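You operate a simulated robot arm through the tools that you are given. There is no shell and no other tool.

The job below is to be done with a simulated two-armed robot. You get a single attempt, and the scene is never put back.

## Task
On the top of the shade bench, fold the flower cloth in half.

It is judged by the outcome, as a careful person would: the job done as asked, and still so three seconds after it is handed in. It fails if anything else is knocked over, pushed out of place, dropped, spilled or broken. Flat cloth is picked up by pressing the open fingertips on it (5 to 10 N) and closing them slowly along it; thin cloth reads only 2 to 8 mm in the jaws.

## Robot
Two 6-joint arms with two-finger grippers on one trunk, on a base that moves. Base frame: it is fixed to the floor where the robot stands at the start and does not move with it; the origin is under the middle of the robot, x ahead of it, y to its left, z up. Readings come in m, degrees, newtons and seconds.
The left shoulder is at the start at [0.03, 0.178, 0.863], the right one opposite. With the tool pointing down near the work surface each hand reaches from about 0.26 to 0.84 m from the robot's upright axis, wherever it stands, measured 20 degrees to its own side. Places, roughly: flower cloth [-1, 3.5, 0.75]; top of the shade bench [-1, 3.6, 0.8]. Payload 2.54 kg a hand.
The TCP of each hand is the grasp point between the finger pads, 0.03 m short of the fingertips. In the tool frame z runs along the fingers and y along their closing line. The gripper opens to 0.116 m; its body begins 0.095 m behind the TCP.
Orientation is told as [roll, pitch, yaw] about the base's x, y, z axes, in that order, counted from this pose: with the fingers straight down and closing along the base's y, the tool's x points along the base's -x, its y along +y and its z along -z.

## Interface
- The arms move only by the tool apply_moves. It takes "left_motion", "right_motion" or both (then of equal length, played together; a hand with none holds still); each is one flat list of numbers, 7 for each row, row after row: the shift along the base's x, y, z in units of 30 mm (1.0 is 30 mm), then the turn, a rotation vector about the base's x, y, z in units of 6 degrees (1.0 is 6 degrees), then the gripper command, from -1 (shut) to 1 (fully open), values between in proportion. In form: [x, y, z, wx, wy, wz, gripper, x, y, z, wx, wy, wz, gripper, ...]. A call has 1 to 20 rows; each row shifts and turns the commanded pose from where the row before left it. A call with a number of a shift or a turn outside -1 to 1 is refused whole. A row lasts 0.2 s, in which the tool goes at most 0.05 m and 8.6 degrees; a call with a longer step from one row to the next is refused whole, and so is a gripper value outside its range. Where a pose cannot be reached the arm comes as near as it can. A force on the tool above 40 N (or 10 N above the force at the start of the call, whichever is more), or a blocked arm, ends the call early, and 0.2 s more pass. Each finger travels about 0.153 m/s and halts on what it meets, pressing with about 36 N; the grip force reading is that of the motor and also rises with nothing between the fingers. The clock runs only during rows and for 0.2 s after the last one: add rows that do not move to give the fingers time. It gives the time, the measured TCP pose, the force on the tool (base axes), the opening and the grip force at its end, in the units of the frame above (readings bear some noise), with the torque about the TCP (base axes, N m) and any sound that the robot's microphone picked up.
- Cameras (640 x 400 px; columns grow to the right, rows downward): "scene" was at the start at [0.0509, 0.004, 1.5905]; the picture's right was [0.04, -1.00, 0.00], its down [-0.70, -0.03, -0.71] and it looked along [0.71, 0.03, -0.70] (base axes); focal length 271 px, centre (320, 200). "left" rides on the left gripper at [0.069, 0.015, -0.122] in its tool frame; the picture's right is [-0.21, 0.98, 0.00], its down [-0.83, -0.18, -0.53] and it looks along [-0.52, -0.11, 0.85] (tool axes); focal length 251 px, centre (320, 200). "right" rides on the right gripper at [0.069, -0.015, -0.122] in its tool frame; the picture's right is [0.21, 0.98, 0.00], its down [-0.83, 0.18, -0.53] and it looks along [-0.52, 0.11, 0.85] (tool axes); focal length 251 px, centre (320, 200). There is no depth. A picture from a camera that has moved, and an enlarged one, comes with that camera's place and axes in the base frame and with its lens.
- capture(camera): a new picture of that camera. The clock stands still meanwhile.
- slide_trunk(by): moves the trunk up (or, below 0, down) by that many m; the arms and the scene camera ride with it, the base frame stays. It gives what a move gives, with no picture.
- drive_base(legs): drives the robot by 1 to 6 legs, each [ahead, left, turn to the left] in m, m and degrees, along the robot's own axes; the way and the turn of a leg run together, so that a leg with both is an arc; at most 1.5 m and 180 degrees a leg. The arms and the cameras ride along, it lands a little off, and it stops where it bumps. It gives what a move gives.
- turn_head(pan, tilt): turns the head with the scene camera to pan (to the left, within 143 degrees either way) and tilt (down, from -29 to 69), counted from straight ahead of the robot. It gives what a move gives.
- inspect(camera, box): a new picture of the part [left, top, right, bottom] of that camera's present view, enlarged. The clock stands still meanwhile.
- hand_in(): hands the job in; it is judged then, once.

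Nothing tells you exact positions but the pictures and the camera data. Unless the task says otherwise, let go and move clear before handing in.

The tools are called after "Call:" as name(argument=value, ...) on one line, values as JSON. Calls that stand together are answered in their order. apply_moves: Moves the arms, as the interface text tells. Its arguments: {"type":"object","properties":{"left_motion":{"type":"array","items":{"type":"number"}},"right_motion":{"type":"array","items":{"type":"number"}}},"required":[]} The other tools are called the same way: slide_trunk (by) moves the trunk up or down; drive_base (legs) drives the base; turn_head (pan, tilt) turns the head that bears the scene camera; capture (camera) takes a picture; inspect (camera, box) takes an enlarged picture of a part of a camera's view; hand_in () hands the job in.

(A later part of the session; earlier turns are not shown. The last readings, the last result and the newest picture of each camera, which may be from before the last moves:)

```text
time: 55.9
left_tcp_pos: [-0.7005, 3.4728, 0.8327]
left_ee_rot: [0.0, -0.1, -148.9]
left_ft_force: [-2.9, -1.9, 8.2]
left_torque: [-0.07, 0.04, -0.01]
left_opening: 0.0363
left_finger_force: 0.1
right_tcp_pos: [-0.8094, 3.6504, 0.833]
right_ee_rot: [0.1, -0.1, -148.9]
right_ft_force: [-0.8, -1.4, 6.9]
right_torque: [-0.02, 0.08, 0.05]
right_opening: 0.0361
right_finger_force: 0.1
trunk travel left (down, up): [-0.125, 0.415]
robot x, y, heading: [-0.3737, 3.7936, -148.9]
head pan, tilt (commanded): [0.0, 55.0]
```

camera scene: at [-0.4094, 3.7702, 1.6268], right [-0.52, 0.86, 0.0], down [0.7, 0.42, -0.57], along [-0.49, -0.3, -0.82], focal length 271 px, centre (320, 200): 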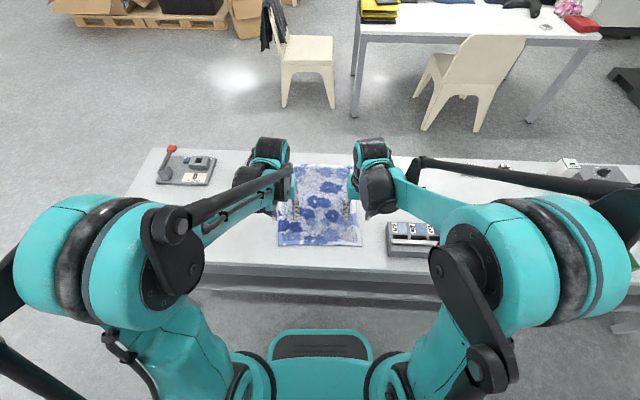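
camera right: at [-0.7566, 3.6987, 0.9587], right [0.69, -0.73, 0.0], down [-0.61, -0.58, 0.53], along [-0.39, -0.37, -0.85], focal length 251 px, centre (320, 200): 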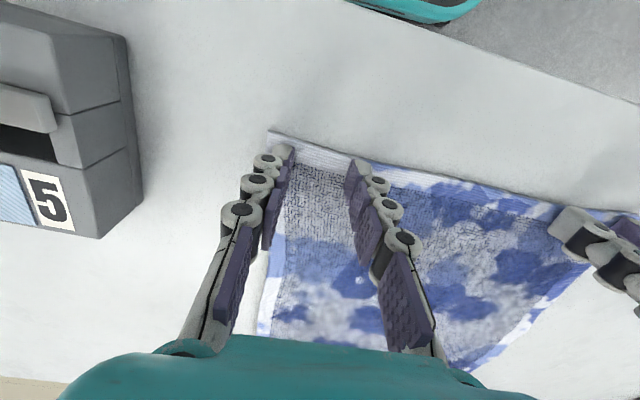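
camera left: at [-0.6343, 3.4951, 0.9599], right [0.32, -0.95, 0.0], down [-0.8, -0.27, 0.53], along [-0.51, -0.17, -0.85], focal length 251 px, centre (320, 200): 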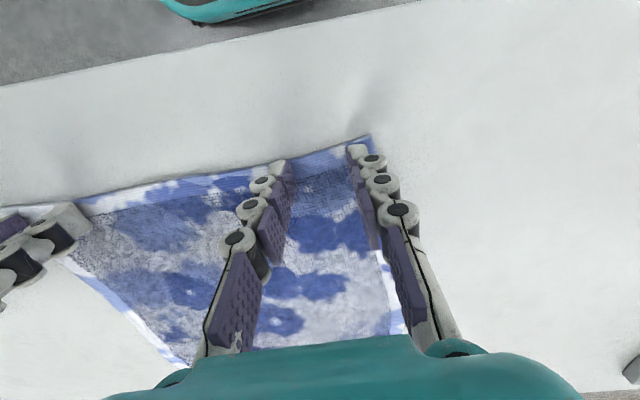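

Both hands press at 7–8 N. Now I'll close the fingers slowly along the cloth.

Call:
apply_moves(left_motion=[0, 0, 0, 0, 0, 0, -0.43, 0, 0, 0, 0, 0, 0, -0.48, 0, 0, 0, 0, 0, 0, -0.53, 0, 0, 0, 0, 0, 0, -0.58, 0, 0, 0, 0, 0, 0, -0.63, 0, 0, 0, 0, 0, 0, -0.68], right_motion=[0, 0, 0, 0, 0, 0, -0.43, 0, 0, 0, 0, 0, 0, -0.48, 0, 0, 0, 0, 0, 0, -0.53, 0, 0, 0, 0, 0, 0, -0.58, 0, 0, 0, 0, 0, 0, -0.63, 0, 0, 0, 0, 0, 0, -0.68])

Call:
capture(camera="left")

Call:
capture(camera="right")

```text
time: 57.3
left_tcp_pos: [-0.7007, 3.4721, 0.8339]
left_ee_rot: [0.0, -0.1, -148.9]
left_ft_force: [0.9, -0.4, 5.4]
left_torque: [-0.03, 0.0, 0.0]
left_opening: 0.0175
left_finger_force: 0.1
right_tcp_pos: [-0.8074, 3.6506, 0.8334]
right_ee_rot: [0.0, -0.1, -148.9]
right_ft_force: [0.1, 0.0, 3.3]
right_torque: [0.0, 0.03, -0.02]
right_opening: 0.0171
right_finger_force: 0.0
trunk travel left (down, up): [-0.125, 0.415]
robot x, y, heading: [-0.3717, 3.7923, -149.0]
head pan, tilt (commanded): [0.0, 55.0]
```

```text
taken
camera left: at [-0.6337, 3.4952, 0.955], right [0.32, -0.95, 0.0], down [-0.8, -0.27, 0.53], along [-0.51, -0.17, -0.85], focal length 251 px, centre (320, 200)
```

left: 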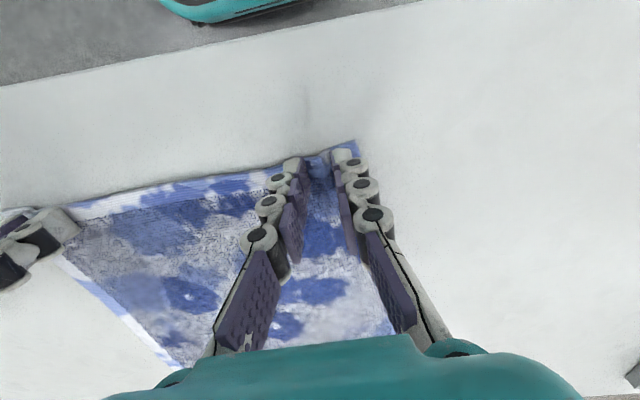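

```text
taken
camera right: at [-0.7564, 3.699, 0.9548], right [0.69, -0.73, 0.0], down [-0.61, -0.58, 0.53], along [-0.39, -0.37, -0.85], focal length 251 px, centre (320, 200)
```

right: 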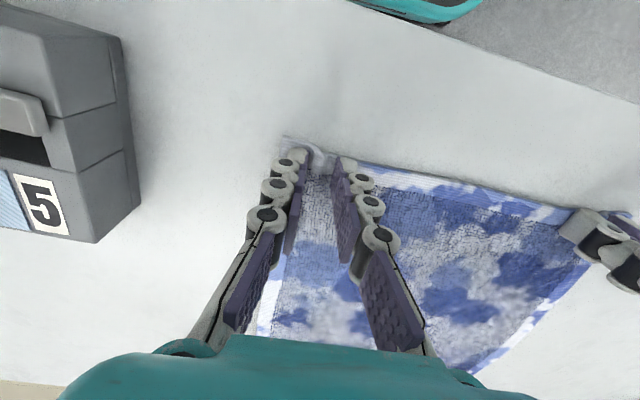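

The cloth is rising between the fingers on both sides. I'll carry on closing, keeping a little pressure on.

Call:
apply_moves(left_motion=[0, 0, -0.01, 0, 0, 0, -0.72, 0, 0, 0, 0, 0, 0, -0.76, 0, 0, 0, 0, 0, 0, -0.8, 0, 0, 0, 0, 0, 0, -0.84, 0, 0, 0, 0, 0, 0, -0.88, 0, 0, 0, 0, 0, 0, -0.92, 0, 0, 0, 0, 0, 0, -0.96, 0, 0, 0, 0, 0, 0, -1, 0, 0, 0, 0, 0, 0, -1, 0, 0, 0, 0, 0, 0, -1], right_motion=[0, 0, -0.02, 0, 0, 0, -0.72, 0, 0, 0, 0, 0, 0, -0.76, 0, 0, 0, 0, 0, 0, -0.8, 0, 0, 0, 0, 0, 0, -0.84, 0, 0, 0, 0, 0, 0, -0.88, 0, 0, 0, 0, 0, 0, -0.92, 0, 0, 0, 0, 0, 0, -0.96, 0, 0, 0, 0, 0, 0, -1, 0, 0, 0, 0, 0, 0, -1, 0, 0, 0, 0, 0, 0, -1])

Call:
capture(camera="left")

Call:
capture(camera="right")

```text
time: 59.5
left_tcp_pos: [-0.7003, 3.4717, 0.8322]
left_ee_rot: [-0.1, 0.1, -148.8]
left_ft_force: [-0.9, 0.5, 1.0]
left_torque: [0.05, 0.05, -0.01]
left_opening: 0.0044
left_finger_force: 34.1
right_tcp_pos: [-0.8087, 3.6498, 0.8314]
right_ee_rot: [0.0, -0.1, -148.9]
right_ft_force: [2.0, -3.0, -0.1]
right_torque: [-0.05, -0.05, 0.02]
right_opening: 0.0039
right_finger_force: 33.2
trunk travel left (down, up): [-0.125, 0.415]
robot x, y, heading: [-0.3712, 3.7925, -148.9]
head pan, tilt (commanded): [0.0, 55.0]
```

```text
taken
camera left: at [-0.634, 3.4952, 0.9544], right [0.32, -0.95, 0.0], down [-0.8, -0.27, 0.53], along [-0.51, -0.17, -0.85], focal length 251 px, centre (320, 200)
```

left: 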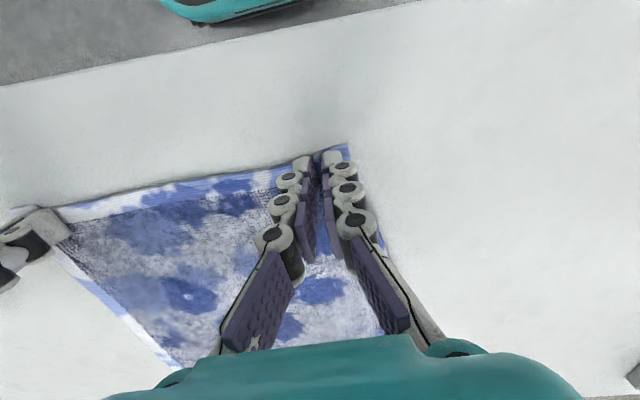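

```text
taken
camera right: at [-0.7565, 3.6988, 0.9542], right [0.69, -0.73, 0.0], down [-0.61, -0.58, 0.53], along [-0.39, -0.37, -0.85], focal length 251 px, centre (320, 200)
```

right: 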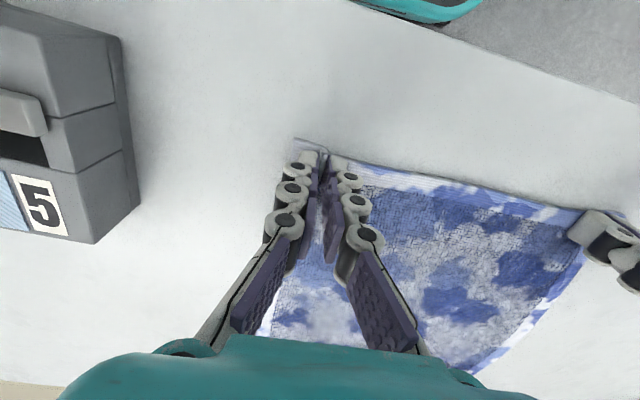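

Both jaws read about 4 mm with full grip force, so the cloth is held. I'll lift along the start of the fold arc and check the grip.

Call:
apply_moves(left_motion=[-0.0256, -0.0154, 0.54, 0, 0, 0, -1, -0.0764, -0.0461, 0.534, 0, 0, 0, -1, -0.1264, -0.0762, 0.522, 0, 0, 0, -1, -0.175, -0.1056, 0.505, 0, 0, 0, -1, -0.2218, -0.1338, 0.482, 0, 0, 0, -1], right_motion=[-0.0256, -0.0154, 0.54, 0, 0, 0, -1, -0.0764, -0.0461, 0.534, 0, 0, 0, -1, -0.1264, -0.0762, 0.522, 0, 0, 0, -1, -0.175, -0.1056, 0.505, 0, 0, 0, -1, -0.2218, -0.1338, 0.482, 0, 0, 0, -1])

Call:
capture(camera="scene")

Call:
capture(camera="left")

Call:
capture(camera="right")

```text
time: 60.7
left_tcp_pos: [-0.7203, 3.4617, 0.9084]
left_ee_rot: [0.0, 0.0, -149.0]
left_ft_force: [-2.4, 2.7, 1.1]
left_torque: [0.09, 0.06, 0.04]
left_opening: 0.0034
left_finger_force: 30.6
right_tcp_pos: [-0.8269, 3.6391, 0.9096]
right_ee_rot: [0.0, 0.0, -148.9]
right_ft_force: [2.1, -3.6, -1.6]
right_torque: [-0.01, -0.01, 0.01]
right_opening: 0.004
right_finger_force: 35.1
trunk travel left (down, up): [-0.125, 0.415]
robot x, y, heading: [-0.3759, 3.7932, -148.9]
head pan, tilt (commanded): [0.0, 55.0]
```

```text
taken
camera scene: at [-0.4094, 3.7702, 1.6267], right [-0.52, 0.86, 0.0], down [0.7, 0.42, -0.57], along [-0.49, -0.3, -0.82], focal length 271 px, centre (320, 200)
```

scene: 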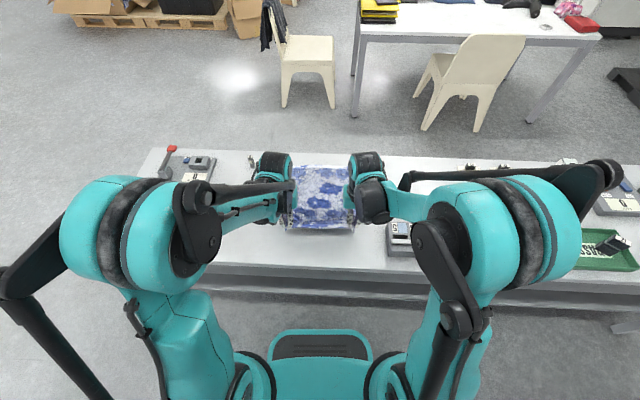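

```text
taken
camera left: at [-0.6525, 3.4838, 1.0316], right [0.32, -0.95, 0.0], down [-0.8, -0.27, 0.53], along [-0.51, -0.17, -0.85], focal length 251 px, centre (320, 200)
```

left: 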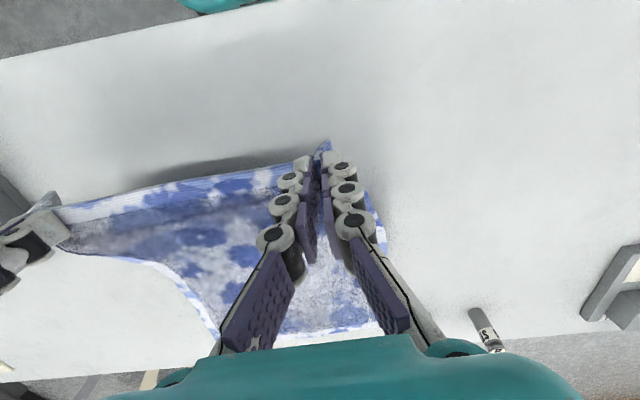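

```text
taken
camera right: at [-0.7755, 3.687, 1.032], right [0.69, -0.73, 0.0], down [-0.61, -0.58, 0.53], along [-0.39, -0.37, -0.85], focal length 251 px, centre (320, 200)
```

right: 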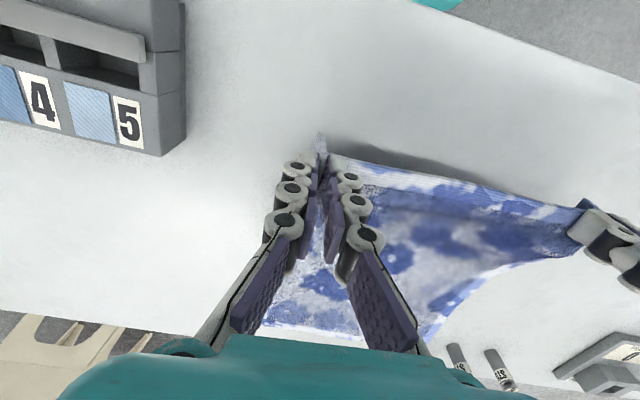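

Call:
inspect(camera="scene", box=[240, 150, 400, 250])

```text
4.00 times, centred on (320, 200) of scene
camera zoom: at [-0.4094, 3.7702, 1.6267], right [-0.52, 0.86, 0.0], down [0.7, 0.42, -0.57], along [-0.49, -0.3, -0.82], focal length 1084 px, centre (320, 200)
```

zoom: 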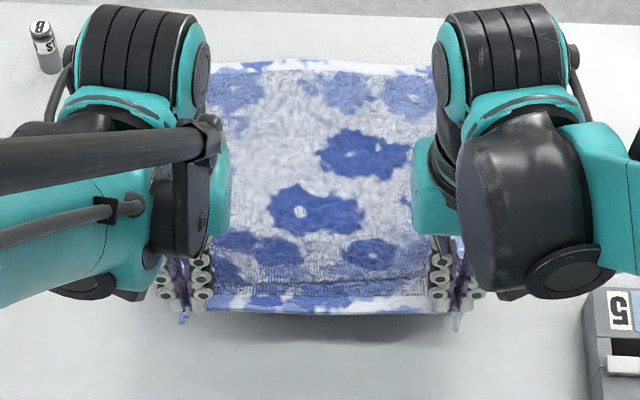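

The near edge is up and held straight between the hands, and the far edge hasn't moved. I'll continue the arc to the top.

Call:
apply_moves(left_motion=[-0.2711, -0.1519, 0.4536, 0, 0, 0, -1, -0.3124, -0.1768, 0.4203, 0, 0, 0, -1, -0.3504, -0.1998, 0.3824, 0, 0, 0, -1, -0.3846, -0.2204, 0.3404, 0, 0, 0, -1, -0.4147, -0.2385, 0.2946, 0, 0, 0, -1, -0.4403, -0.2539, 0.2455, 0, 0, 0, -1, -0.4611, -0.2665, 0.1938, 0, 0, 0, -1, -0.4768, -0.276, 0.14, 0, 0, 0, -1, -0.4874, -0.2824, 0.0846, 0, 0, 0, -1, -0.4928, -0.2857, 0.0283, 0, 0, 0, -1], right_motion=[-0.2611, -0.1691, 0.4536, 0, 0, 0, -1, -0.3024, -0.194, 0.4203, 0, 0, 0, -1, -0.3404, -0.217, 0.3824, 0, 0, 0, -1, -0.3746, -0.2376, 0.3404, 0, 0, 0, -1, -0.4047, -0.2557, 0.2946, 0, 0, 0, -1, -0.4303, -0.2711, 0.2455, 0, 0, 0, -1, -0.4511, -0.2837, 0.1938, 0, 0, 0, -1, -0.4668, -0.2932, 0.14, 0, 0, 0, -1, -0.4774, -0.2996, 0.0846, 0, 0, 0, -1, -0.4828, -0.3029, 0.0283, 0, 0, 0, -1])

Call:
capture(camera="scene")

Call:
capture(camera="left")

Call:
capture(camera="right")

```text
time: 62.9
left_tcp_pos: [-0.8446, 3.3908, 0.9856]
left_ee_rot: [0.0, -0.1, -149.0]
left_ft_force: [-0.4, 0.2, -0.3]
left_torque: [0.1, 0.02, -0.01]
left_opening: 0.0042
left_finger_force: 35.7
right_tcp_pos: [-0.9486, 3.5626, 0.9868]
right_ee_rot: [0.0, 0.2, -148.9]
right_ft_force: [0.4, -0.8, -0.2]
right_torque: [-0.01, -0.04, 0.04]
right_opening: 0.0037
right_finger_force: 31.4
trunk travel left (down, up): [-0.125, 0.415]
robot x, y, heading: [-0.3683, 3.7918, -148.8]
head pan, tilt (commanded): [0.0, 55.0]
```

```text
taken
camera scene: at [-0.4109, 3.7693, 1.6266], right [-0.52, 0.86, 0.0], down [0.7, 0.42, -0.57], along [-0.49, -0.3, -0.82], focal length 271 px, centre (320, 200)
```

scene: 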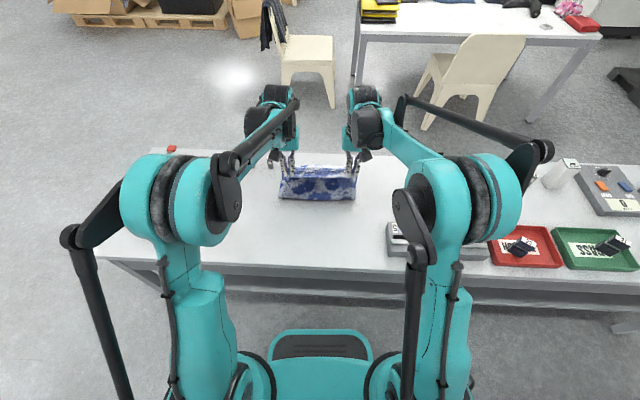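

```text
taken
camera left: at [-0.7776, 3.4123, 1.1095], right [0.32, -0.95, 0.0], down [-0.8, -0.27, 0.53], along [-0.51, -0.17, -0.85], focal length 251 px, centre (320, 200)
```

left: 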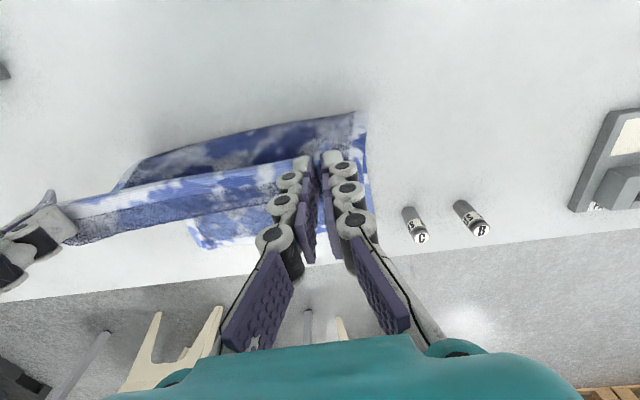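

```text
taken
camera right: at [-0.8966, 3.6113, 1.1085], right [0.69, -0.73, 0.0], down [-0.61, -0.58, 0.53], along [-0.39, -0.37, -0.85], focal length 251 px, centre (320, 200)
```

right: 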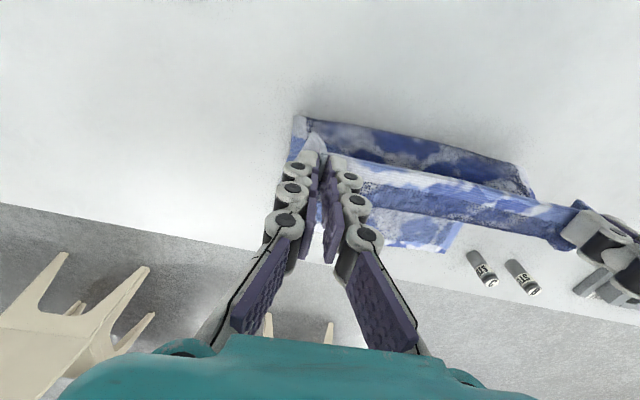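

Call:
inspect(camera="scene", box=[240, 130, 400, 230])

```text
4.00 times, centred on (320, 180) of scene
camera zoom: at [-0.4109, 3.7693, 1.6266], right [-0.52, 0.86, 0.0], down [0.7, 0.42, -0.57], along [-0.49, -0.3, -0.82], focal length 1084 px, centre (320, 280)
```

zoom: 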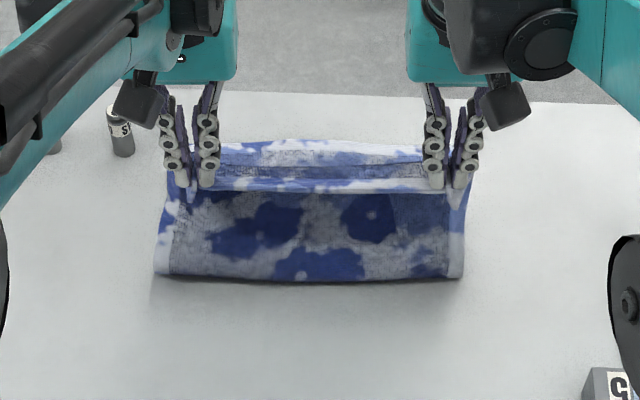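

The cloth hangs nicely, the fold line is forming at X≈0.615 (the mid-line), and the far edge hasn't moved. I'll carry the edge on over towards the far edge, shifting slightly to match it sideways.

Call:
apply_moves(left_motion=[-0.4827, -0.3196, -0.0263, 0, 0, 0, -1, -0.4772, -0.3163, -0.0786, 0, 0, 0, -1, -0.4665, -0.3099, -0.13, 0, 0, 0, -1, -0.4504, -0.3002, -0.18, 0, 0, 0, -1, -0.4293, -0.2874, -0.2281, 0, 0, 0, -1, -0.4034, -0.2718, -0.2736, 0, 0, 0, -1, -0.3728, -0.2534, -0.3162, 0, 0, 0, -1, -0.3381, -0.2324, -0.3552, 0, 0, 0, -1, -0.2995, -0.2092, -0.3904, 0, 0, 0, -1, -0.2575, -0.1838, -0.4214, 0, 0, 0, -1], right_motion=[-0.4827, -0.3196, -0.0263, 0, 0, 0, -1, -0.4772, -0.3163, -0.0786, 0, 0, 0, -1, -0.4665, -0.3099, -0.13, 0, 0, 0, -1, -0.4504, -0.3002, -0.18, 0, 0, 0, -1, -0.4293, -0.2874, -0.2281, 0, 0, 0, -1, -0.4034, -0.2718, -0.2736, 0, 0, 0, -1, -0.3728, -0.2534, -0.3162, 0, 0, 0, -1, -0.3381, -0.2324, -0.3552, 0, 0, 0, -1, -0.2995, -0.2092, -0.3904, 0, 0, 0, -1, -0.2575, -0.1838, -0.4214, 0, 0, 0, -1])

Call:
inspect(camera="scene", box=[240, 130, 400, 230])

Call:
capture(camera="left")

Call:
capture(camera="right")

```text
time: 65.1
left_tcp_pos: [-0.9627, 3.3097, 0.9148]
left_ee_rot: [0.0, 0.1, -149.0]
left_ft_force: [-0.6, 0.7, 0.0]
left_torque: [0.05, 0.0, 0.02]
left_opening: 0.0035
left_finger_force: 32.3
right_tcp_pos: [-1.0657, 3.4836, 0.9155]
right_ee_rot: [0.0, 0.0, -148.9]
right_ft_force: [0.5, 0.3, -0.2]
right_torque: [0.02, -0.02, -0.03]
right_opening: 0.0038
right_finger_force: 32.5
trunk travel left (down, up): [-0.125, 0.415]
robot x, y, heading: [-0.3685, 3.7871, -149.1]
head pan, tilt (commanded): [0.0, 55.0]
```

```text
4.00 times, centred on (320, 180) of scene
camera zoom: at [-0.4108, 3.7694, 1.6266], right [-0.52, 0.86, 0.0], down [0.7, 0.42, -0.57], along [-0.49, -0.3, -0.82], focal length 1084 px, centre (320, 280)
```

zoom: 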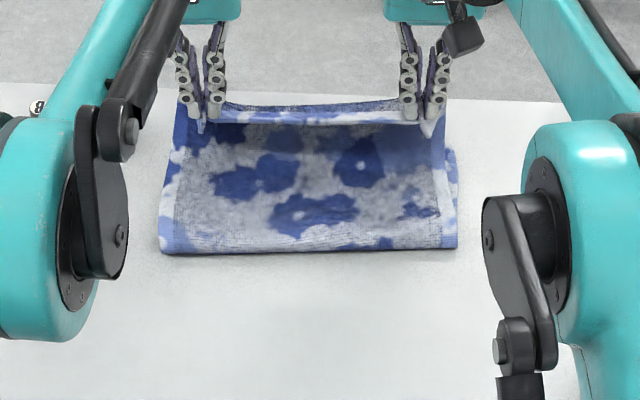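

```text
taken
camera left: at [-0.8962, 3.3323, 1.0369], right [0.32, -0.95, 0.0], down [-0.8, -0.27, 0.53], along [-0.51, -0.17, -0.85], focal length 251 px, centre (320, 200)
```

left: 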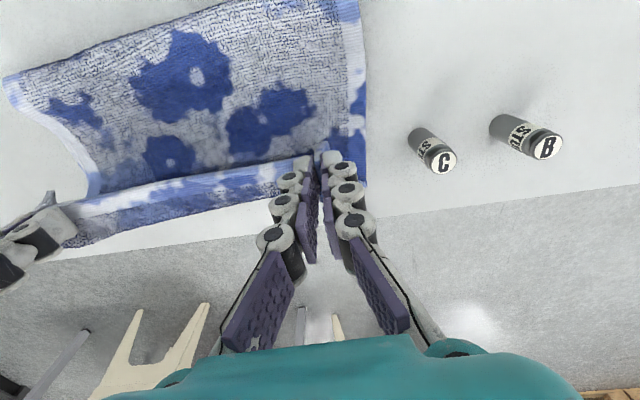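

```text
taken
camera right: at [-1.0149, 3.5303, 1.0364], right [0.69, -0.73, 0.0], down [-0.61, -0.58, 0.53], along [-0.39, -0.37, -0.85], focal length 251 px, centre (320, 200)
```

right: 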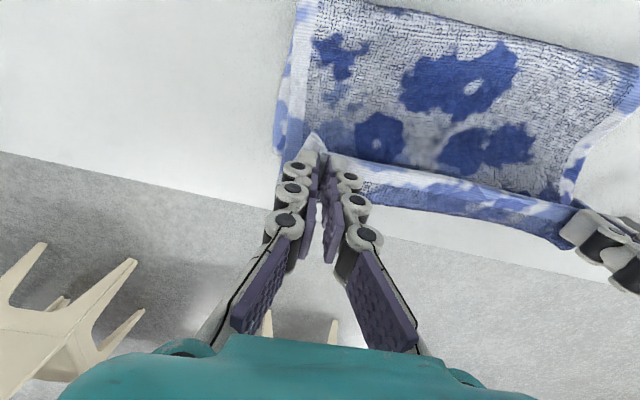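

The far-right corner is where it was, so the lower layer hasn't slid. I'll lower the carried edge the rest of the way to just above the far edge.

Call:
apply_moves(left_motion=[-0.2125, -0.1567, -0.4476, 0, 0, 0, -1, -0.1651, -0.1281, -0.4691, 0, 0, 0, -1, -0.1158, -0.0983, -0.4853, 0, 0, 0, -1, -0.065, -0.0677, -0.4962, 0, 0, 0, -1, 0, 0, -0.3, 0, 0, 0, -1], right_motion=[-0.2125, -0.1567, -0.4476, 0, 0, 0, -1, -0.1651, -0.1281, -0.4691, 0, 0, 0, -1, -0.1158, -0.0983, -0.4853, 0, 0, 0, -1, -0.065, -0.0677, -0.4962, 0, 0, 0, -1, 0, 0, -0.3, 0, 0, 0, -1])

Call:
inspect(camera="scene", box=[240, 130, 400, 230])

Call:
capture(camera="left")

Call:
capture(camera="right")

```text
time: 66.3
left_tcp_pos: [-0.9796, 3.2961, 0.8489]
left_ee_rot: [0.0, 0.1, -148.9]
left_ft_force: [-1.1, 0.9, 0.1]
left_torque: [0.08, 0.02, 0.0]
left_opening: 0.0035
left_finger_force: 32.6
right_tcp_pos: [-1.0829, 3.4701, 0.8488]
right_ee_rot: [0.0, 0.0, -149.0]
right_ft_force: [-0.3, -0.8, -0.1]
right_torque: [-0.07, -0.04, 0.0]
right_opening: 0.0035
right_finger_force: 32.4
trunk travel left (down, up): [-0.125, 0.415]
robot x, y, heading: [-0.3717, 3.7952, -148.8]
head pan, tilt (commanded): [0.0, 55.0]
```

```text
4.00 times, centred on (320, 180) of scene
camera zoom: at [-0.41, 3.7699, 1.6267], right [-0.52, 0.86, 0.0], down [0.7, 0.42, -0.57], along [-0.49, -0.3, -0.82], focal length 1084 px, centre (320, 280)
```

zoom: 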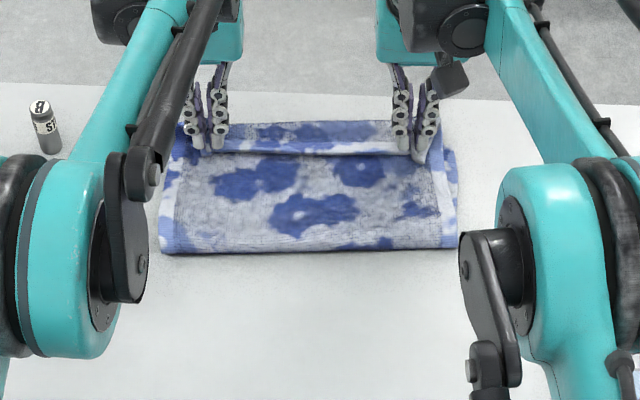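

```text
taken
camera left: at [-0.9124, 3.3187, 0.9714], right [0.32, -0.95, 0.0], down [-0.8, -0.27, 0.53], along [-0.51, -0.17, -0.85], focal length 251 px, centre (320, 200)
```

left: 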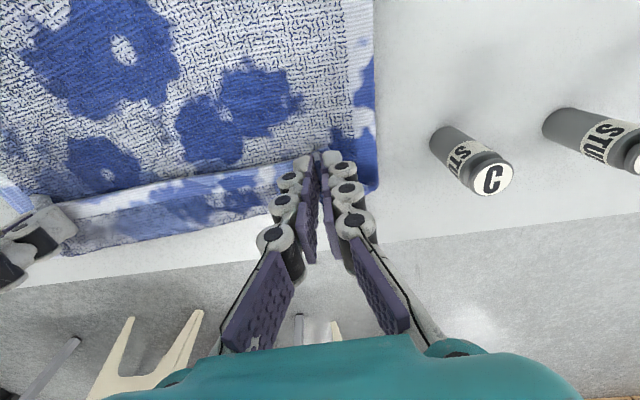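

```text
taken
camera right: at [-1.0314, 3.5176, 0.9703], right [0.69, -0.73, 0.0], down [-0.61, -0.58, 0.53], along [-0.39, -0.37, -0.85], focal length 251 px, centre (320, 200)
```

right: 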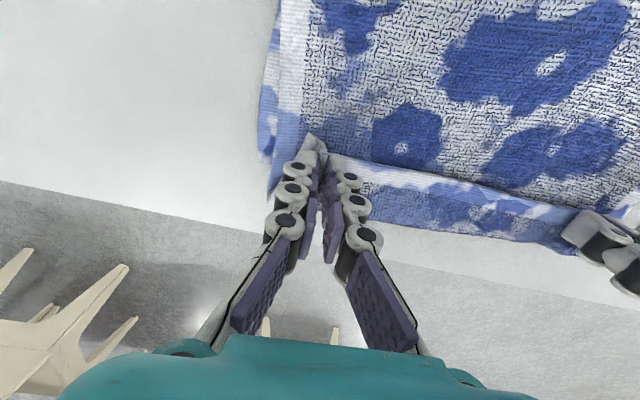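

Looking closely, the way I gripped it (edge pointing back towards me, tool never turned) leaves the hem curled back on itself with the cloth bulging past the far edge, which would not be a neat fold. I'll retrace the arc to lay the cloth flat again and then re-grip it by its very edge.

Call:
apply_moves(left_motion=[0.053, 0.044, 0.782, 0, 0, 0, -1, 0.1675, 0.1131, 0.763, 0, 0, 0, -1, 0.2778, 0.1796, 0.725, 0, 0, 0, -1, 0.3811, 0.2419, 0.669, 0, 0, 0, -1, 0.475, 0.2985, 0.597, 0, 0, 0, -1, 0.557, 0.348, 0.51, 0, 0, 0, -1, 0.6252, 0.3891, 0.41, 0, 0, 0, -1, 0.6777, 0.4208, 0.3, 0, 0, 0, -1, 0.7136, 0.4424, 0.183, 0, 0, 0, -1, 0.7318, 0.4534, 0.0616, 0, 0, 0, -1, 0.7318, 0.4534, -0.0616, 0, 0, 0, -1, 0.7136, 0.4424, -0.183, 0, 0, 0, -1, 0.6777, 0.4208, -0.3, 0, 0, 0, -1, 0.6252, 0.3891, -0.41, 0, 0, 0, -1, 0.557, 0.348, -0.51, 0, 0, 0, -1, 0.475, 0.2985, -0.597, 0, 0, 0, -1, 0.3811, 0.2419, -0.669, 0, 0, 0, -1], right_motion=[0.048, 0.052, 0.782, 0, 0, 0, -1, 0.1625, 0.1211, 0.763, 0, 0, 0, -1, 0.2728, 0.1876, 0.725, 0, 0, 0, -1, 0.3761, 0.2499, 0.669, 0, 0, 0, -1, 0.47, 0.3065, 0.597, 0, 0, 0, -1, 0.552, 0.356, 0.51, 0, 0, 0, -1, 0.6202, 0.3971, 0.41, 0, 0, 0, -1, 0.6727, 0.4288, 0.3, 0, 0, 0, -1, 0.7086, 0.4504, 0.183, 0, 0, 0, -1, 0.7268, 0.4614, 0.0616, 0, 0, 0, -1, 0.7268, 0.4614, -0.0616, 0, 0, 0, -1, 0.7086, 0.4504, -0.183, 0, 0, 0, -1, 0.6727, 0.4288, -0.3, 0, 0, 0, -1, 0.6202, 0.3971, -0.41, 0, 0, 0, -1, 0.552, 0.356, -0.51, 0, 0, 0, -1, 0.47, 0.3065, -0.597, 0, 0, 0, -1, 0.3761, 0.2499, -0.669, 0, 0, 0, -1])

Call:
capture(camera="scene")

Call:
capture(camera="left")

Call:
capture(camera="right")

```text
time: 69.9
left_tcp_pos: [-0.7148, 3.4632, 0.9178]
left_ee_rot: [0.0, 0.0, -149.0]
left_ft_force: [-1.2, 2.5, 0.2]
left_torque: [0.1, 0.05, -0.01]
left_opening: 0.0036
left_finger_force: 32.2
right_tcp_pos: [-0.8189, 3.6404, 0.9182]
right_ee_rot: [0.0, 0.0, -148.9]
right_ft_force: [1.6, -2.7, 0.5]
right_torque: [-0.13, -0.08, 0.02]
right_opening: 0.0037
right_finger_force: 32.7
trunk travel left (down, up): [-0.125, 0.415]
robot x, y, heading: [-0.37, 3.7934, -148.9]
head pan, tilt (commanded): [0.0, 55.0]
```

```text
taken
camera scene: at [-0.4097, 3.77, 1.6266], right [-0.52, 0.86, 0.0], down [0.7, 0.42, -0.57], along [-0.49, -0.3, -0.82], focal length 271 px, centre (320, 200)
```

scene: 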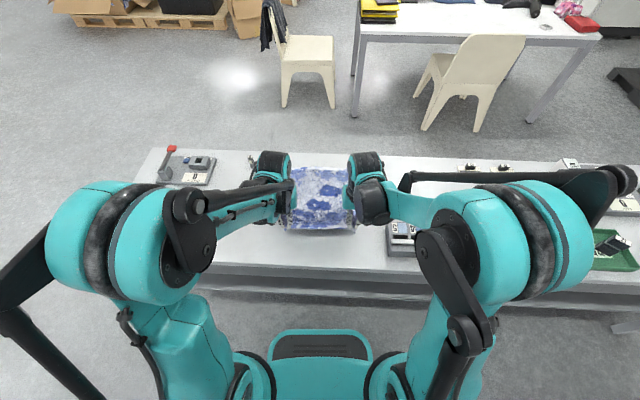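

```text
taken
camera left: at [-0.6475, 3.4853, 1.0396], right [0.32, -0.95, 0.0], down [-0.8, -0.27, 0.53], along [-0.51, -0.17, -0.85], focal length 251 px, centre (320, 200)
```

left: 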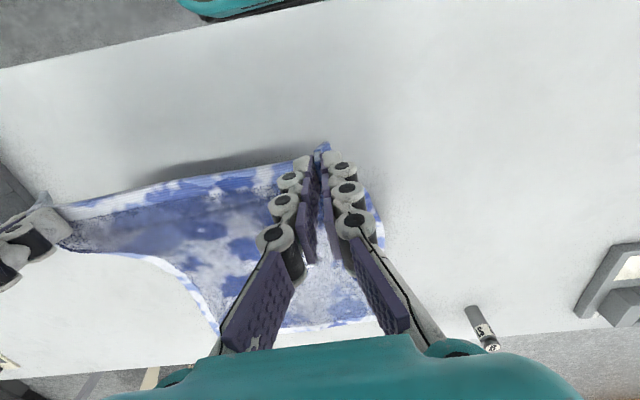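

```text
taken
camera right: at [-0.7683, 3.6878, 1.0388], right [0.69, -0.73, 0.0], down [-0.61, -0.58, 0.53], along [-0.39, -0.37, -0.85], focal length 251 px, centre (320, 200)
```

right: 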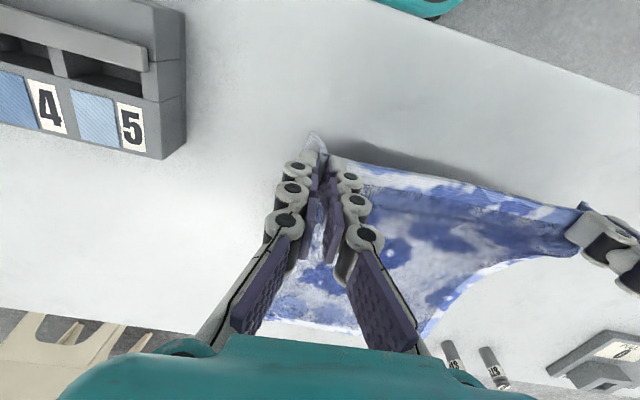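

The cloth has come back cleanly. I'll lower the edge to the table and pull it slightly towards me to lay it flat, then let go gently.

Call:
apply_moves(left_motion=[0.2778, 0.1796, -0.725, 0, 0, 0, -1, 0.1675, 0.1131, -0.763, 0, 0, 0, -1, 0.1, 0.06, -0.7, 0, 0, 0, -1, 0.05, 0.03, -0.2, 0, 0, 0, -1, 0.05, 0.03, -0.2, 0, 0, 0, -1], right_motion=[0.2728, 0.1876, -0.725, 0, 0, 0, -1, 0.1625, 0.1211, -0.763, 0, 0, 0, -1, 0.1, 0.06, -0.7, 0, 0, 0, -1, 0.05, 0.03, -0.2, 0, 0, 0, -1, 0.05, 0.03, -0.2, 0, 0, 0, -1])

Call:
inspect(camera="scene", box=[240, 150, 400, 250])

Call:
capture(camera="left")

Call:
capture(camera="right")

```text
time: 71.1
left_tcp_pos: [-0.695, 3.4751, 0.8395]
left_ee_rot: [-0.1, 0.0, -148.8]
left_ft_force: [-0.8, 2.6, 0.5]
left_torque: [0.12, 0.07, 0.03]
left_opening: 0.0037
left_finger_force: 32.6
right_tcp_pos: [-0.8009, 3.6525, 0.8385]
right_ee_rot: [0.0, 0.1, -148.8]
right_ft_force: [1.9, -3.5, 0.7]
right_torque: [-0.09, -0.05, 0.0]
right_opening: 0.0037
right_finger_force: 32.9
trunk travel left (down, up): [-0.125, 0.415]
robot x, y, heading: [-0.3784, 3.7911, -148.9]
head pan, tilt (commanded): [0.0, 55.0]
```

```text
4.00 times, centred on (320, 200) of scene
camera zoom: at [-0.4101, 3.7698, 1.6266], right [-0.52, 0.86, 0.0], down [0.7, 0.42, -0.57], along [-0.49, -0.3, -0.82], focal length 1084 px, centre (320, 200)
```

zoom: 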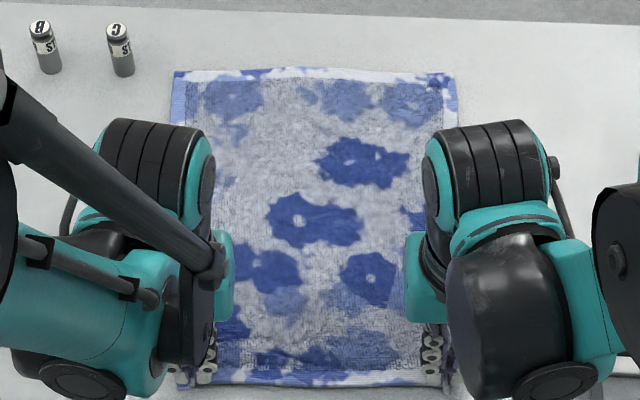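

```text
taken
camera left: at [-0.6285, 3.4972, 0.9617], right [0.32, -0.95, 0.0], down [-0.8, -0.27, 0.53], along [-0.51, -0.17, -0.85], focal length 251 px, centre (320, 200)
```

left: 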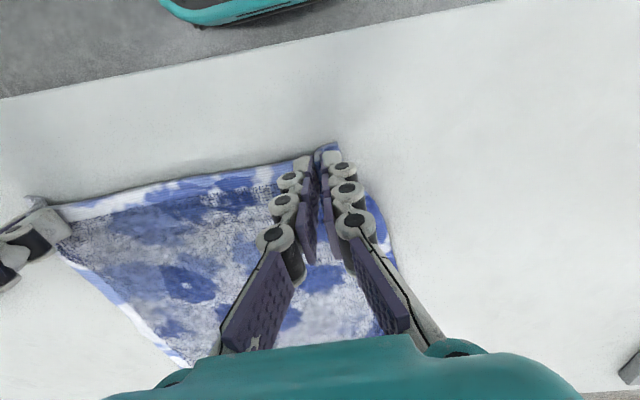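

```text
taken
camera right: at [-0.75, 3.7, 0.9611], right [0.69, -0.73, 0.0], down [-0.61, -0.58, 0.53], along [-0.39, -0.37, -0.85], focal length 251 px, centre (320, 200)
```

right: 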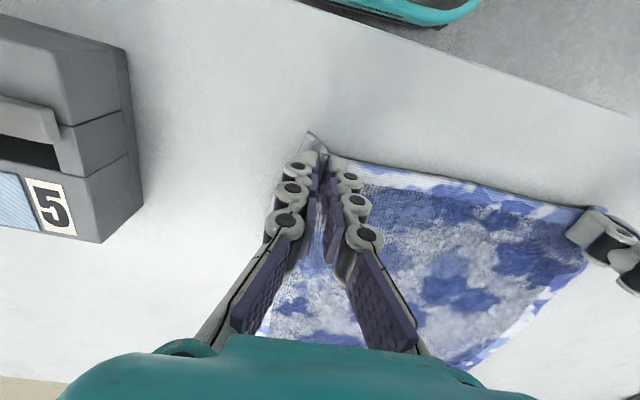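

Call:
apply_moves(left_motion=[0, 0, -0.17, 0, 0, 0, -1, 0, 0, 0, 0, 0, 0, -0.9, 0, 0, 0, 0, 0, 0, -0.8, 0, 0, 0, 0, 0, 0, -0.7, 0, 0, 0, 0, 0, 0, -0.6, 0, 0, 0, 0, 0, 0, -0.5, 0, 0, 0, 0, 0, 0, -0.379, 0, 0, 0, 0, 0, 0, -0.379], right_motion=[0, 0, -0.15, 0, 0, 0, -1, 0, 0, 0, 0, 0, 0, -0.9, 0, 0, 0, 0, 0, 0, -0.8, 0, 0, 0, 0, 0, 0, -0.7, 0, 0, 0, 0, 0, 0, -0.6, 0, 0, 0, 0, 0, 0, -0.5, 0, 0, 0, 0, 0, 0, -0.379, 0, 0, 0, 0, 0, 0, -0.379])

Call:
capture(camera="left")

Call:
capture(camera="right")

```text
time: 72.9
left_tcp_pos: [-0.6954, 3.4756, 0.8346]
left_ee_rot: [0.0, 0.1, -148.9]
left_ft_force: [0.4, -0.6, 0.4]
left_torque: [0.02, 0.01, -0.01]
left_opening: 0.0354
left_finger_force: 0.0
right_tcp_pos: [-0.8011, 3.6534, 0.835]
right_ee_rot: [0.0, 0.0, -148.9]
right_ft_force: [-0.5, -0.7, 0.5]
right_torque: [0.02, 0.0, 0.0]
right_opening: 0.0353
right_finger_force: 0.1
trunk travel left (down, up): [-0.125, 0.415]
robot x, y, heading: [-0.3708, 3.7906, -148.8]
head pan, tilt (commanded): [0.0, 55.0]
```

```text
taken
camera left: at [-0.6279, 3.4973, 0.9568], right [0.32, -0.95, 0.0], down [-0.8, -0.27, 0.53], along [-0.51, -0.17, -0.85], focal length 251 px, centre (320, 200)
```

left: 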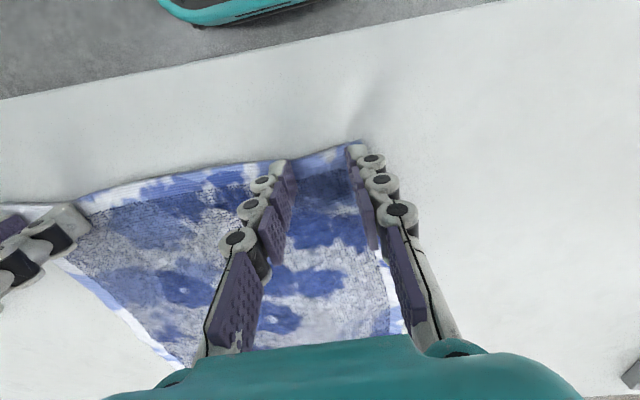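

```text
taken
camera right: at [-0.7496, 3.7007, 0.9569], right [0.69, -0.73, 0.0], down [-0.61, -0.58, 0.53], along [-0.39, -0.37, -0.85], focal length 251 px, centre (320, 200)
```

right: 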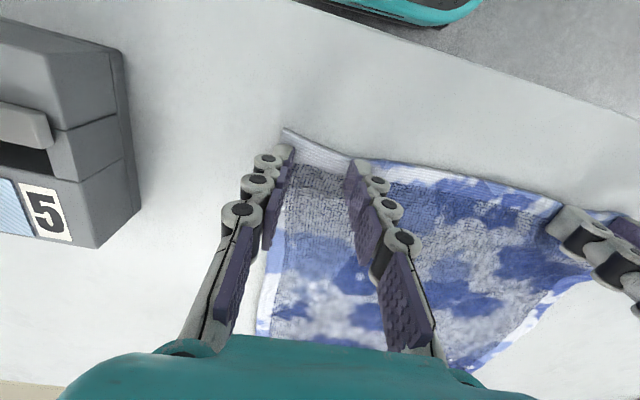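

Opened up, the cloth has sprung back flat. I'll raise the hands and turn each gripper 90° (cameras outwards) so the fingers can close across the edge and catch the hem itself.

Call:
apply_moves(left_motion=[0, 0, 0.8, 0, 0, 0, -0.379, 0, 0, 0.8, 0, 0, 0, -0.379, 0, 0, 0.8, 0, 0, 0, -0.379, 0, 0, 0, 0, 0, -1, -0.379, 0, 0, 0, 0, 0, -1, -0.379, 0, 0, 0, 0, 0, -1, -0.379, 0, 0, 0, 0, 0, -1, -0.379, 0, 0, 0, 0, 0, -1, -0.379, 0, 0, 0, 0, 0, -1, -0.379, 0, 0, 0, 0, 0, -1, -0.379, 0, 0, 0, 0, 0, -1, -0.379], right_motion=[0, 0, 0.8, 0, 0, 0, -0.379, 0, 0, 0.8, 0, 0, 0, -0.379, 0, 0, 0.8, 0, 0, 0, -0.379, 0, 0, 0, 0, 0, 1, -0.379, 0, 0, 0, 0, 0, 1, -0.379, 0, 0, 0, 0, 0, 1, -0.379, 0, 0, 0, 0, 0, 1, -0.379, 0, 0, 0, 0, 0, 1, -0.379, 0, 0, 0, 0, 0, 1, -0.379, 0, 0, 0, 0, 0, 1, -0.379, 0, 0, 0, 0, 0, 1, -0.379])

Call:
capture(camera="scene")

Call:
capture(camera="left")

Call:
capture(camera="right")

```text
time: 75.3
left_tcp_pos: [-0.6951, 3.4752, 0.9058]
left_ee_rot: [0.1, 0.1, 163.0]
left_ft_force: [-0.4, 0.8, 0.5]
left_torque: [0.02, -0.01, -0.03]
left_opening: 0.0359
left_finger_force: 0.0
right_tcp_pos: [-0.8022, 3.6513, 0.9074]
right_ee_rot: [-0.1, 0.0, -100.9]
right_ft_force: [-0.3, 0.3, -0.3]
right_torque: [-0.03, -0.02, -0.01]
right_opening: 0.036
right_finger_force: 0.0
trunk travel left (down, up): [-0.125, 0.415]
robot x, y, heading: [-0.3762, 3.7934, -149.1]
head pan, tilt (commanded): [0.0, 55.0]
```

```text
taken
camera scene: at [-0.4095, 3.7702, 1.6267], right [-0.52, 0.86, 0.0], down [0.7, 0.42, -0.57], along [-0.49, -0.3, -0.82], focal length 271 px, centre (320, 200)
```

scene: 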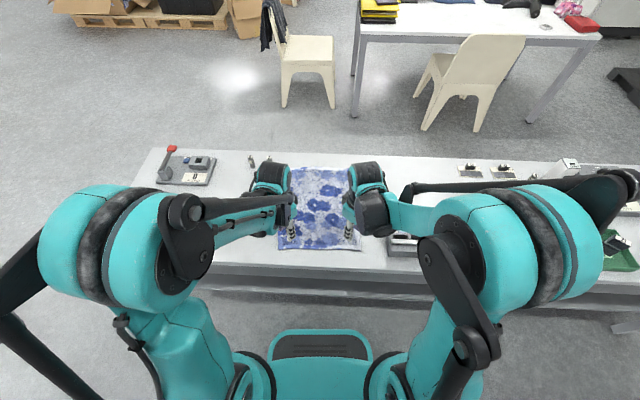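

```text
taken
camera left: at [-0.6334, 3.44, 1.0285], right [-0.49, -0.87, 0.0], down [-0.74, 0.42, 0.53], along [-0.47, 0.26, -0.85], focal length 251 px, centre (320, 200)
```

left: 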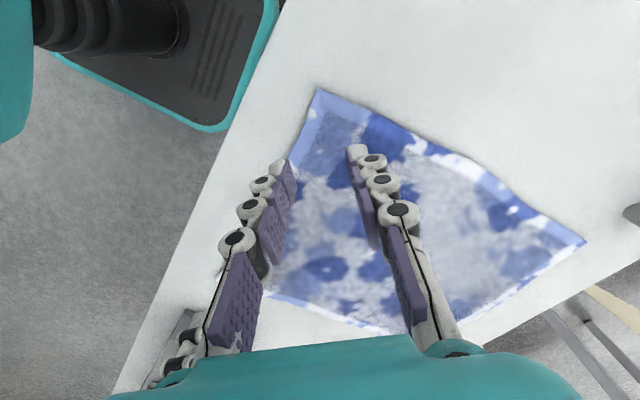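

```text
taken
camera right: at [-0.8029, 3.7221, 1.0292], right [1.0, 0.03, 0.0], down [0.02, -0.85, 0.53], along [0.01, -0.53, -0.85], focal length 251 px, centre (320, 200)
```

right: 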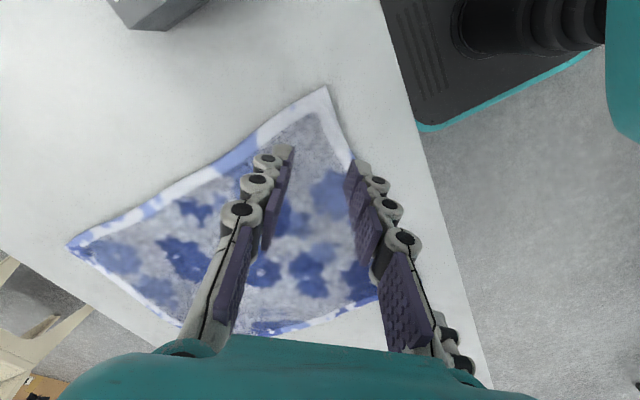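

Call:
apply_moves(left_motion=[0, 0, 0, 0, 0, -1, -0.379, 0, 0, 0, 0, 0, -1, -0.379, 0, 0, 0, 0, 0, -1, -0.379, 0, 0, 0, 0, 0, -1, -0.379, 0, 0, 0, 0, 0, -1, -0.379, 0, 0, 0, 0, 0, -1, -0.379, 0, 0, 0, 0, 0, -1, -0.379], right_motion=[0, 0, 0, 0, 0, 1, -0.379, 0, 0, 0, 0, 0, 1, -0.379, 0, 0, 0, 0, 0, 1, -0.379, 0, 0, 0, 0, 0, 1, -0.379, 0, 0, 0, 0, 0, 1, -0.379, 0, 0, 0, 0, 0, 1, -0.379, 0, 0, 0, 0, 0, 1, -0.379])

Call:
inspect(camera="scene", box=[240, 155, 400, 255])

Call:
capture(camera="left")

Call:
capture(camera="right")

```text
time: 76.9
left_tcp_pos: [-0.6952, 3.4754, 0.907]
left_ee_rot: [0.0, 0.0, 120.9]
left_ft_force: [-0.4, 0.6, -0.1]
left_torque: [0.0, 0.0, -0.02]
left_opening: 0.036
left_finger_force: 0.0
right_tcp_pos: [-0.801, 3.6533, 0.9067]
right_ee_rot: [0.0, 0.0, -58.8]
right_ft_force: [0.0, 0.3, -0.8]
right_torque: [-0.03, 0.0, -0.01]
right_opening: 0.036
right_finger_force: 0.0
trunk travel left (down, up): [-0.125, 0.415]
robot x, y, heading: [-0.3699, 3.792, -149.0]
head pan, tilt (commanded): [0.0, 55.0]
```

```text
4.00 times, centred on (320, 205) of scene
camera zoom: at [-0.4096, 3.7701, 1.6267], right [-0.52, 0.86, 0.0], down [0.7, 0.42, -0.57], along [-0.49, -0.3, -0.82], focal length 1084 px, centre (320, 180)
```

zoom: 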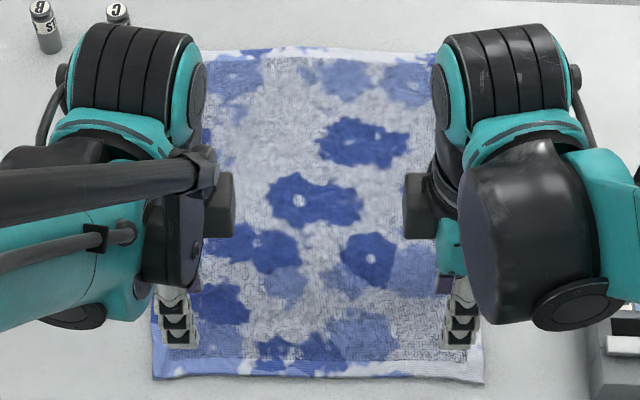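

```text
taken
camera left: at [-0.6727, 3.4078, 1.029], right [-0.95, -0.32, 0.0], down [-0.27, 0.8, 0.53], along [-0.17, 0.51, -0.85], focal length 251 px, centre (320, 200)
```

left: 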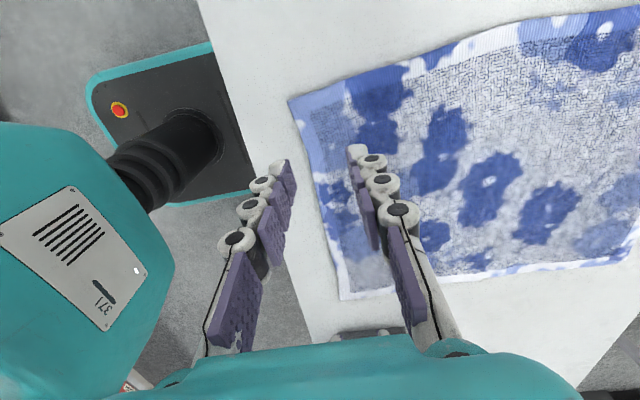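

```text
taken
camera right: at [-0.8499, 3.7027, 1.0289], right [0.72, 0.69, 0.0], down [0.58, -0.61, 0.53], along [0.37, -0.39, -0.85], focal length 251 px, centre (320, 200)
```

right: 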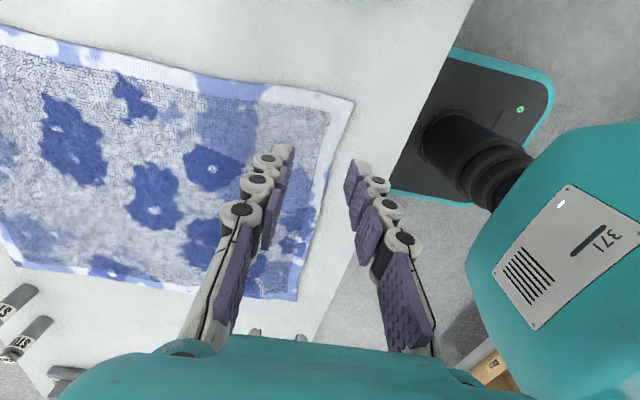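

The turn worked. The near edge is now at X≈0.42. I'll move each hand back so the jaws straddle the edge, nearer to the corners, and go lower.

Call:
apply_moves(left_motion=[0.343, 0.012, -0.617, 0, 0, 0, -0.448, 0.343, 0.012, -0.617, 0, 0, 0, -0.448, 0, 0, 0, 0, 0, 0, -0.448], right_motion=[0.153, 0.327, -0.617, 0, 0, 0, -0.448, 0.153, 0.327, -0.617, 0, 0, 0, -0.448, 0, 0, 0, 0, 0, 0, -0.448])

Call:
capture(camera="left")

Call:
capture(camera="right")

Call:
inspect(camera="scene", box=[240, 165, 400, 265])

```text
time: 77.7
left_tcp_pos: [-0.6751, 3.4759, 0.8691]
left_ee_rot: [-0.1, 0.0, 121.1]
left_ft_force: [-0.8, -0.2, 0.3]
left_torque: [0.01, 0.0, 0.03]
left_opening: 0.0317
left_finger_force: 0.1
right_tcp_pos: [-0.7931, 3.6711, 0.8698]
right_ee_rot: [0.0, 0.0, -59.0]
right_ft_force: [-0.1, 1.0, -0.3]
right_torque: [0.01, -0.03, 0.01]
right_opening: 0.0322
right_finger_force: 0.1
trunk travel left (down, up): [-0.125, 0.415]
robot x, y, heading: [-0.3711, 3.7936, -148.7]
head pan, tilt (commanded): [0.0, 55.0]
```

```text
taken
camera left: at [-0.6519, 3.4081, 0.9914], right [-0.95, -0.32, 0.0], down [-0.27, 0.8, 0.53], along [-0.17, 0.51, -0.85], focal length 251 px, centre (320, 200)
```

left: 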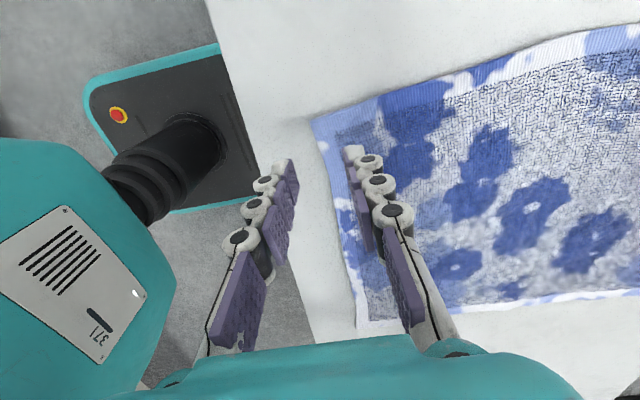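

```text
taken
camera right: at [-0.8405, 3.7224, 0.992], right [0.73, 0.69, 0.0], down [0.58, -0.61, 0.53], along [0.37, -0.39, -0.85], focal length 251 px, centre (320, 200)
```

right: 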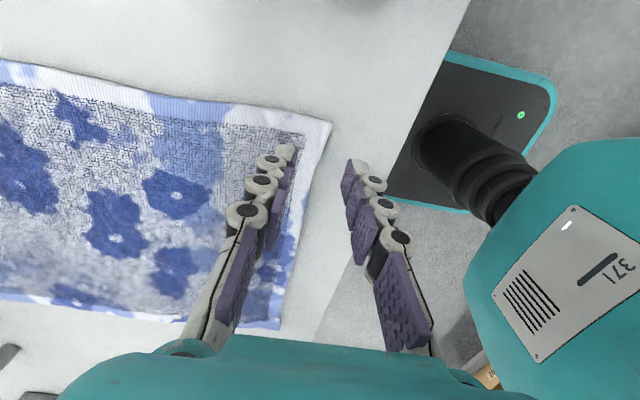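

```text
4.00 times, centred on (320, 215) of scene
camera zoom: at [-0.4094, 3.7702, 1.6267], right [-0.52, 0.86, 0.0], down [0.7, 0.42, -0.57], along [-0.49, -0.3, -0.82], focal length 1084 px, centre (320, 140)
```

zoom: 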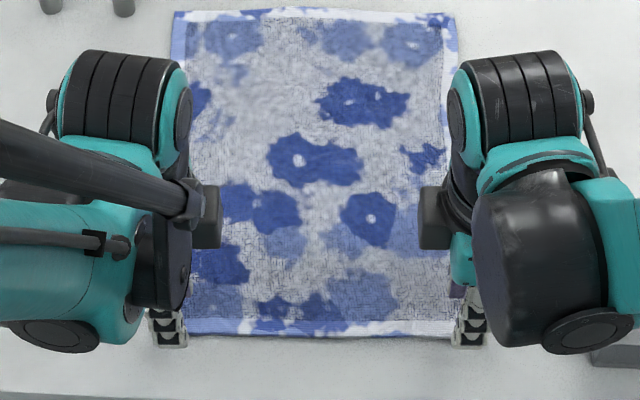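

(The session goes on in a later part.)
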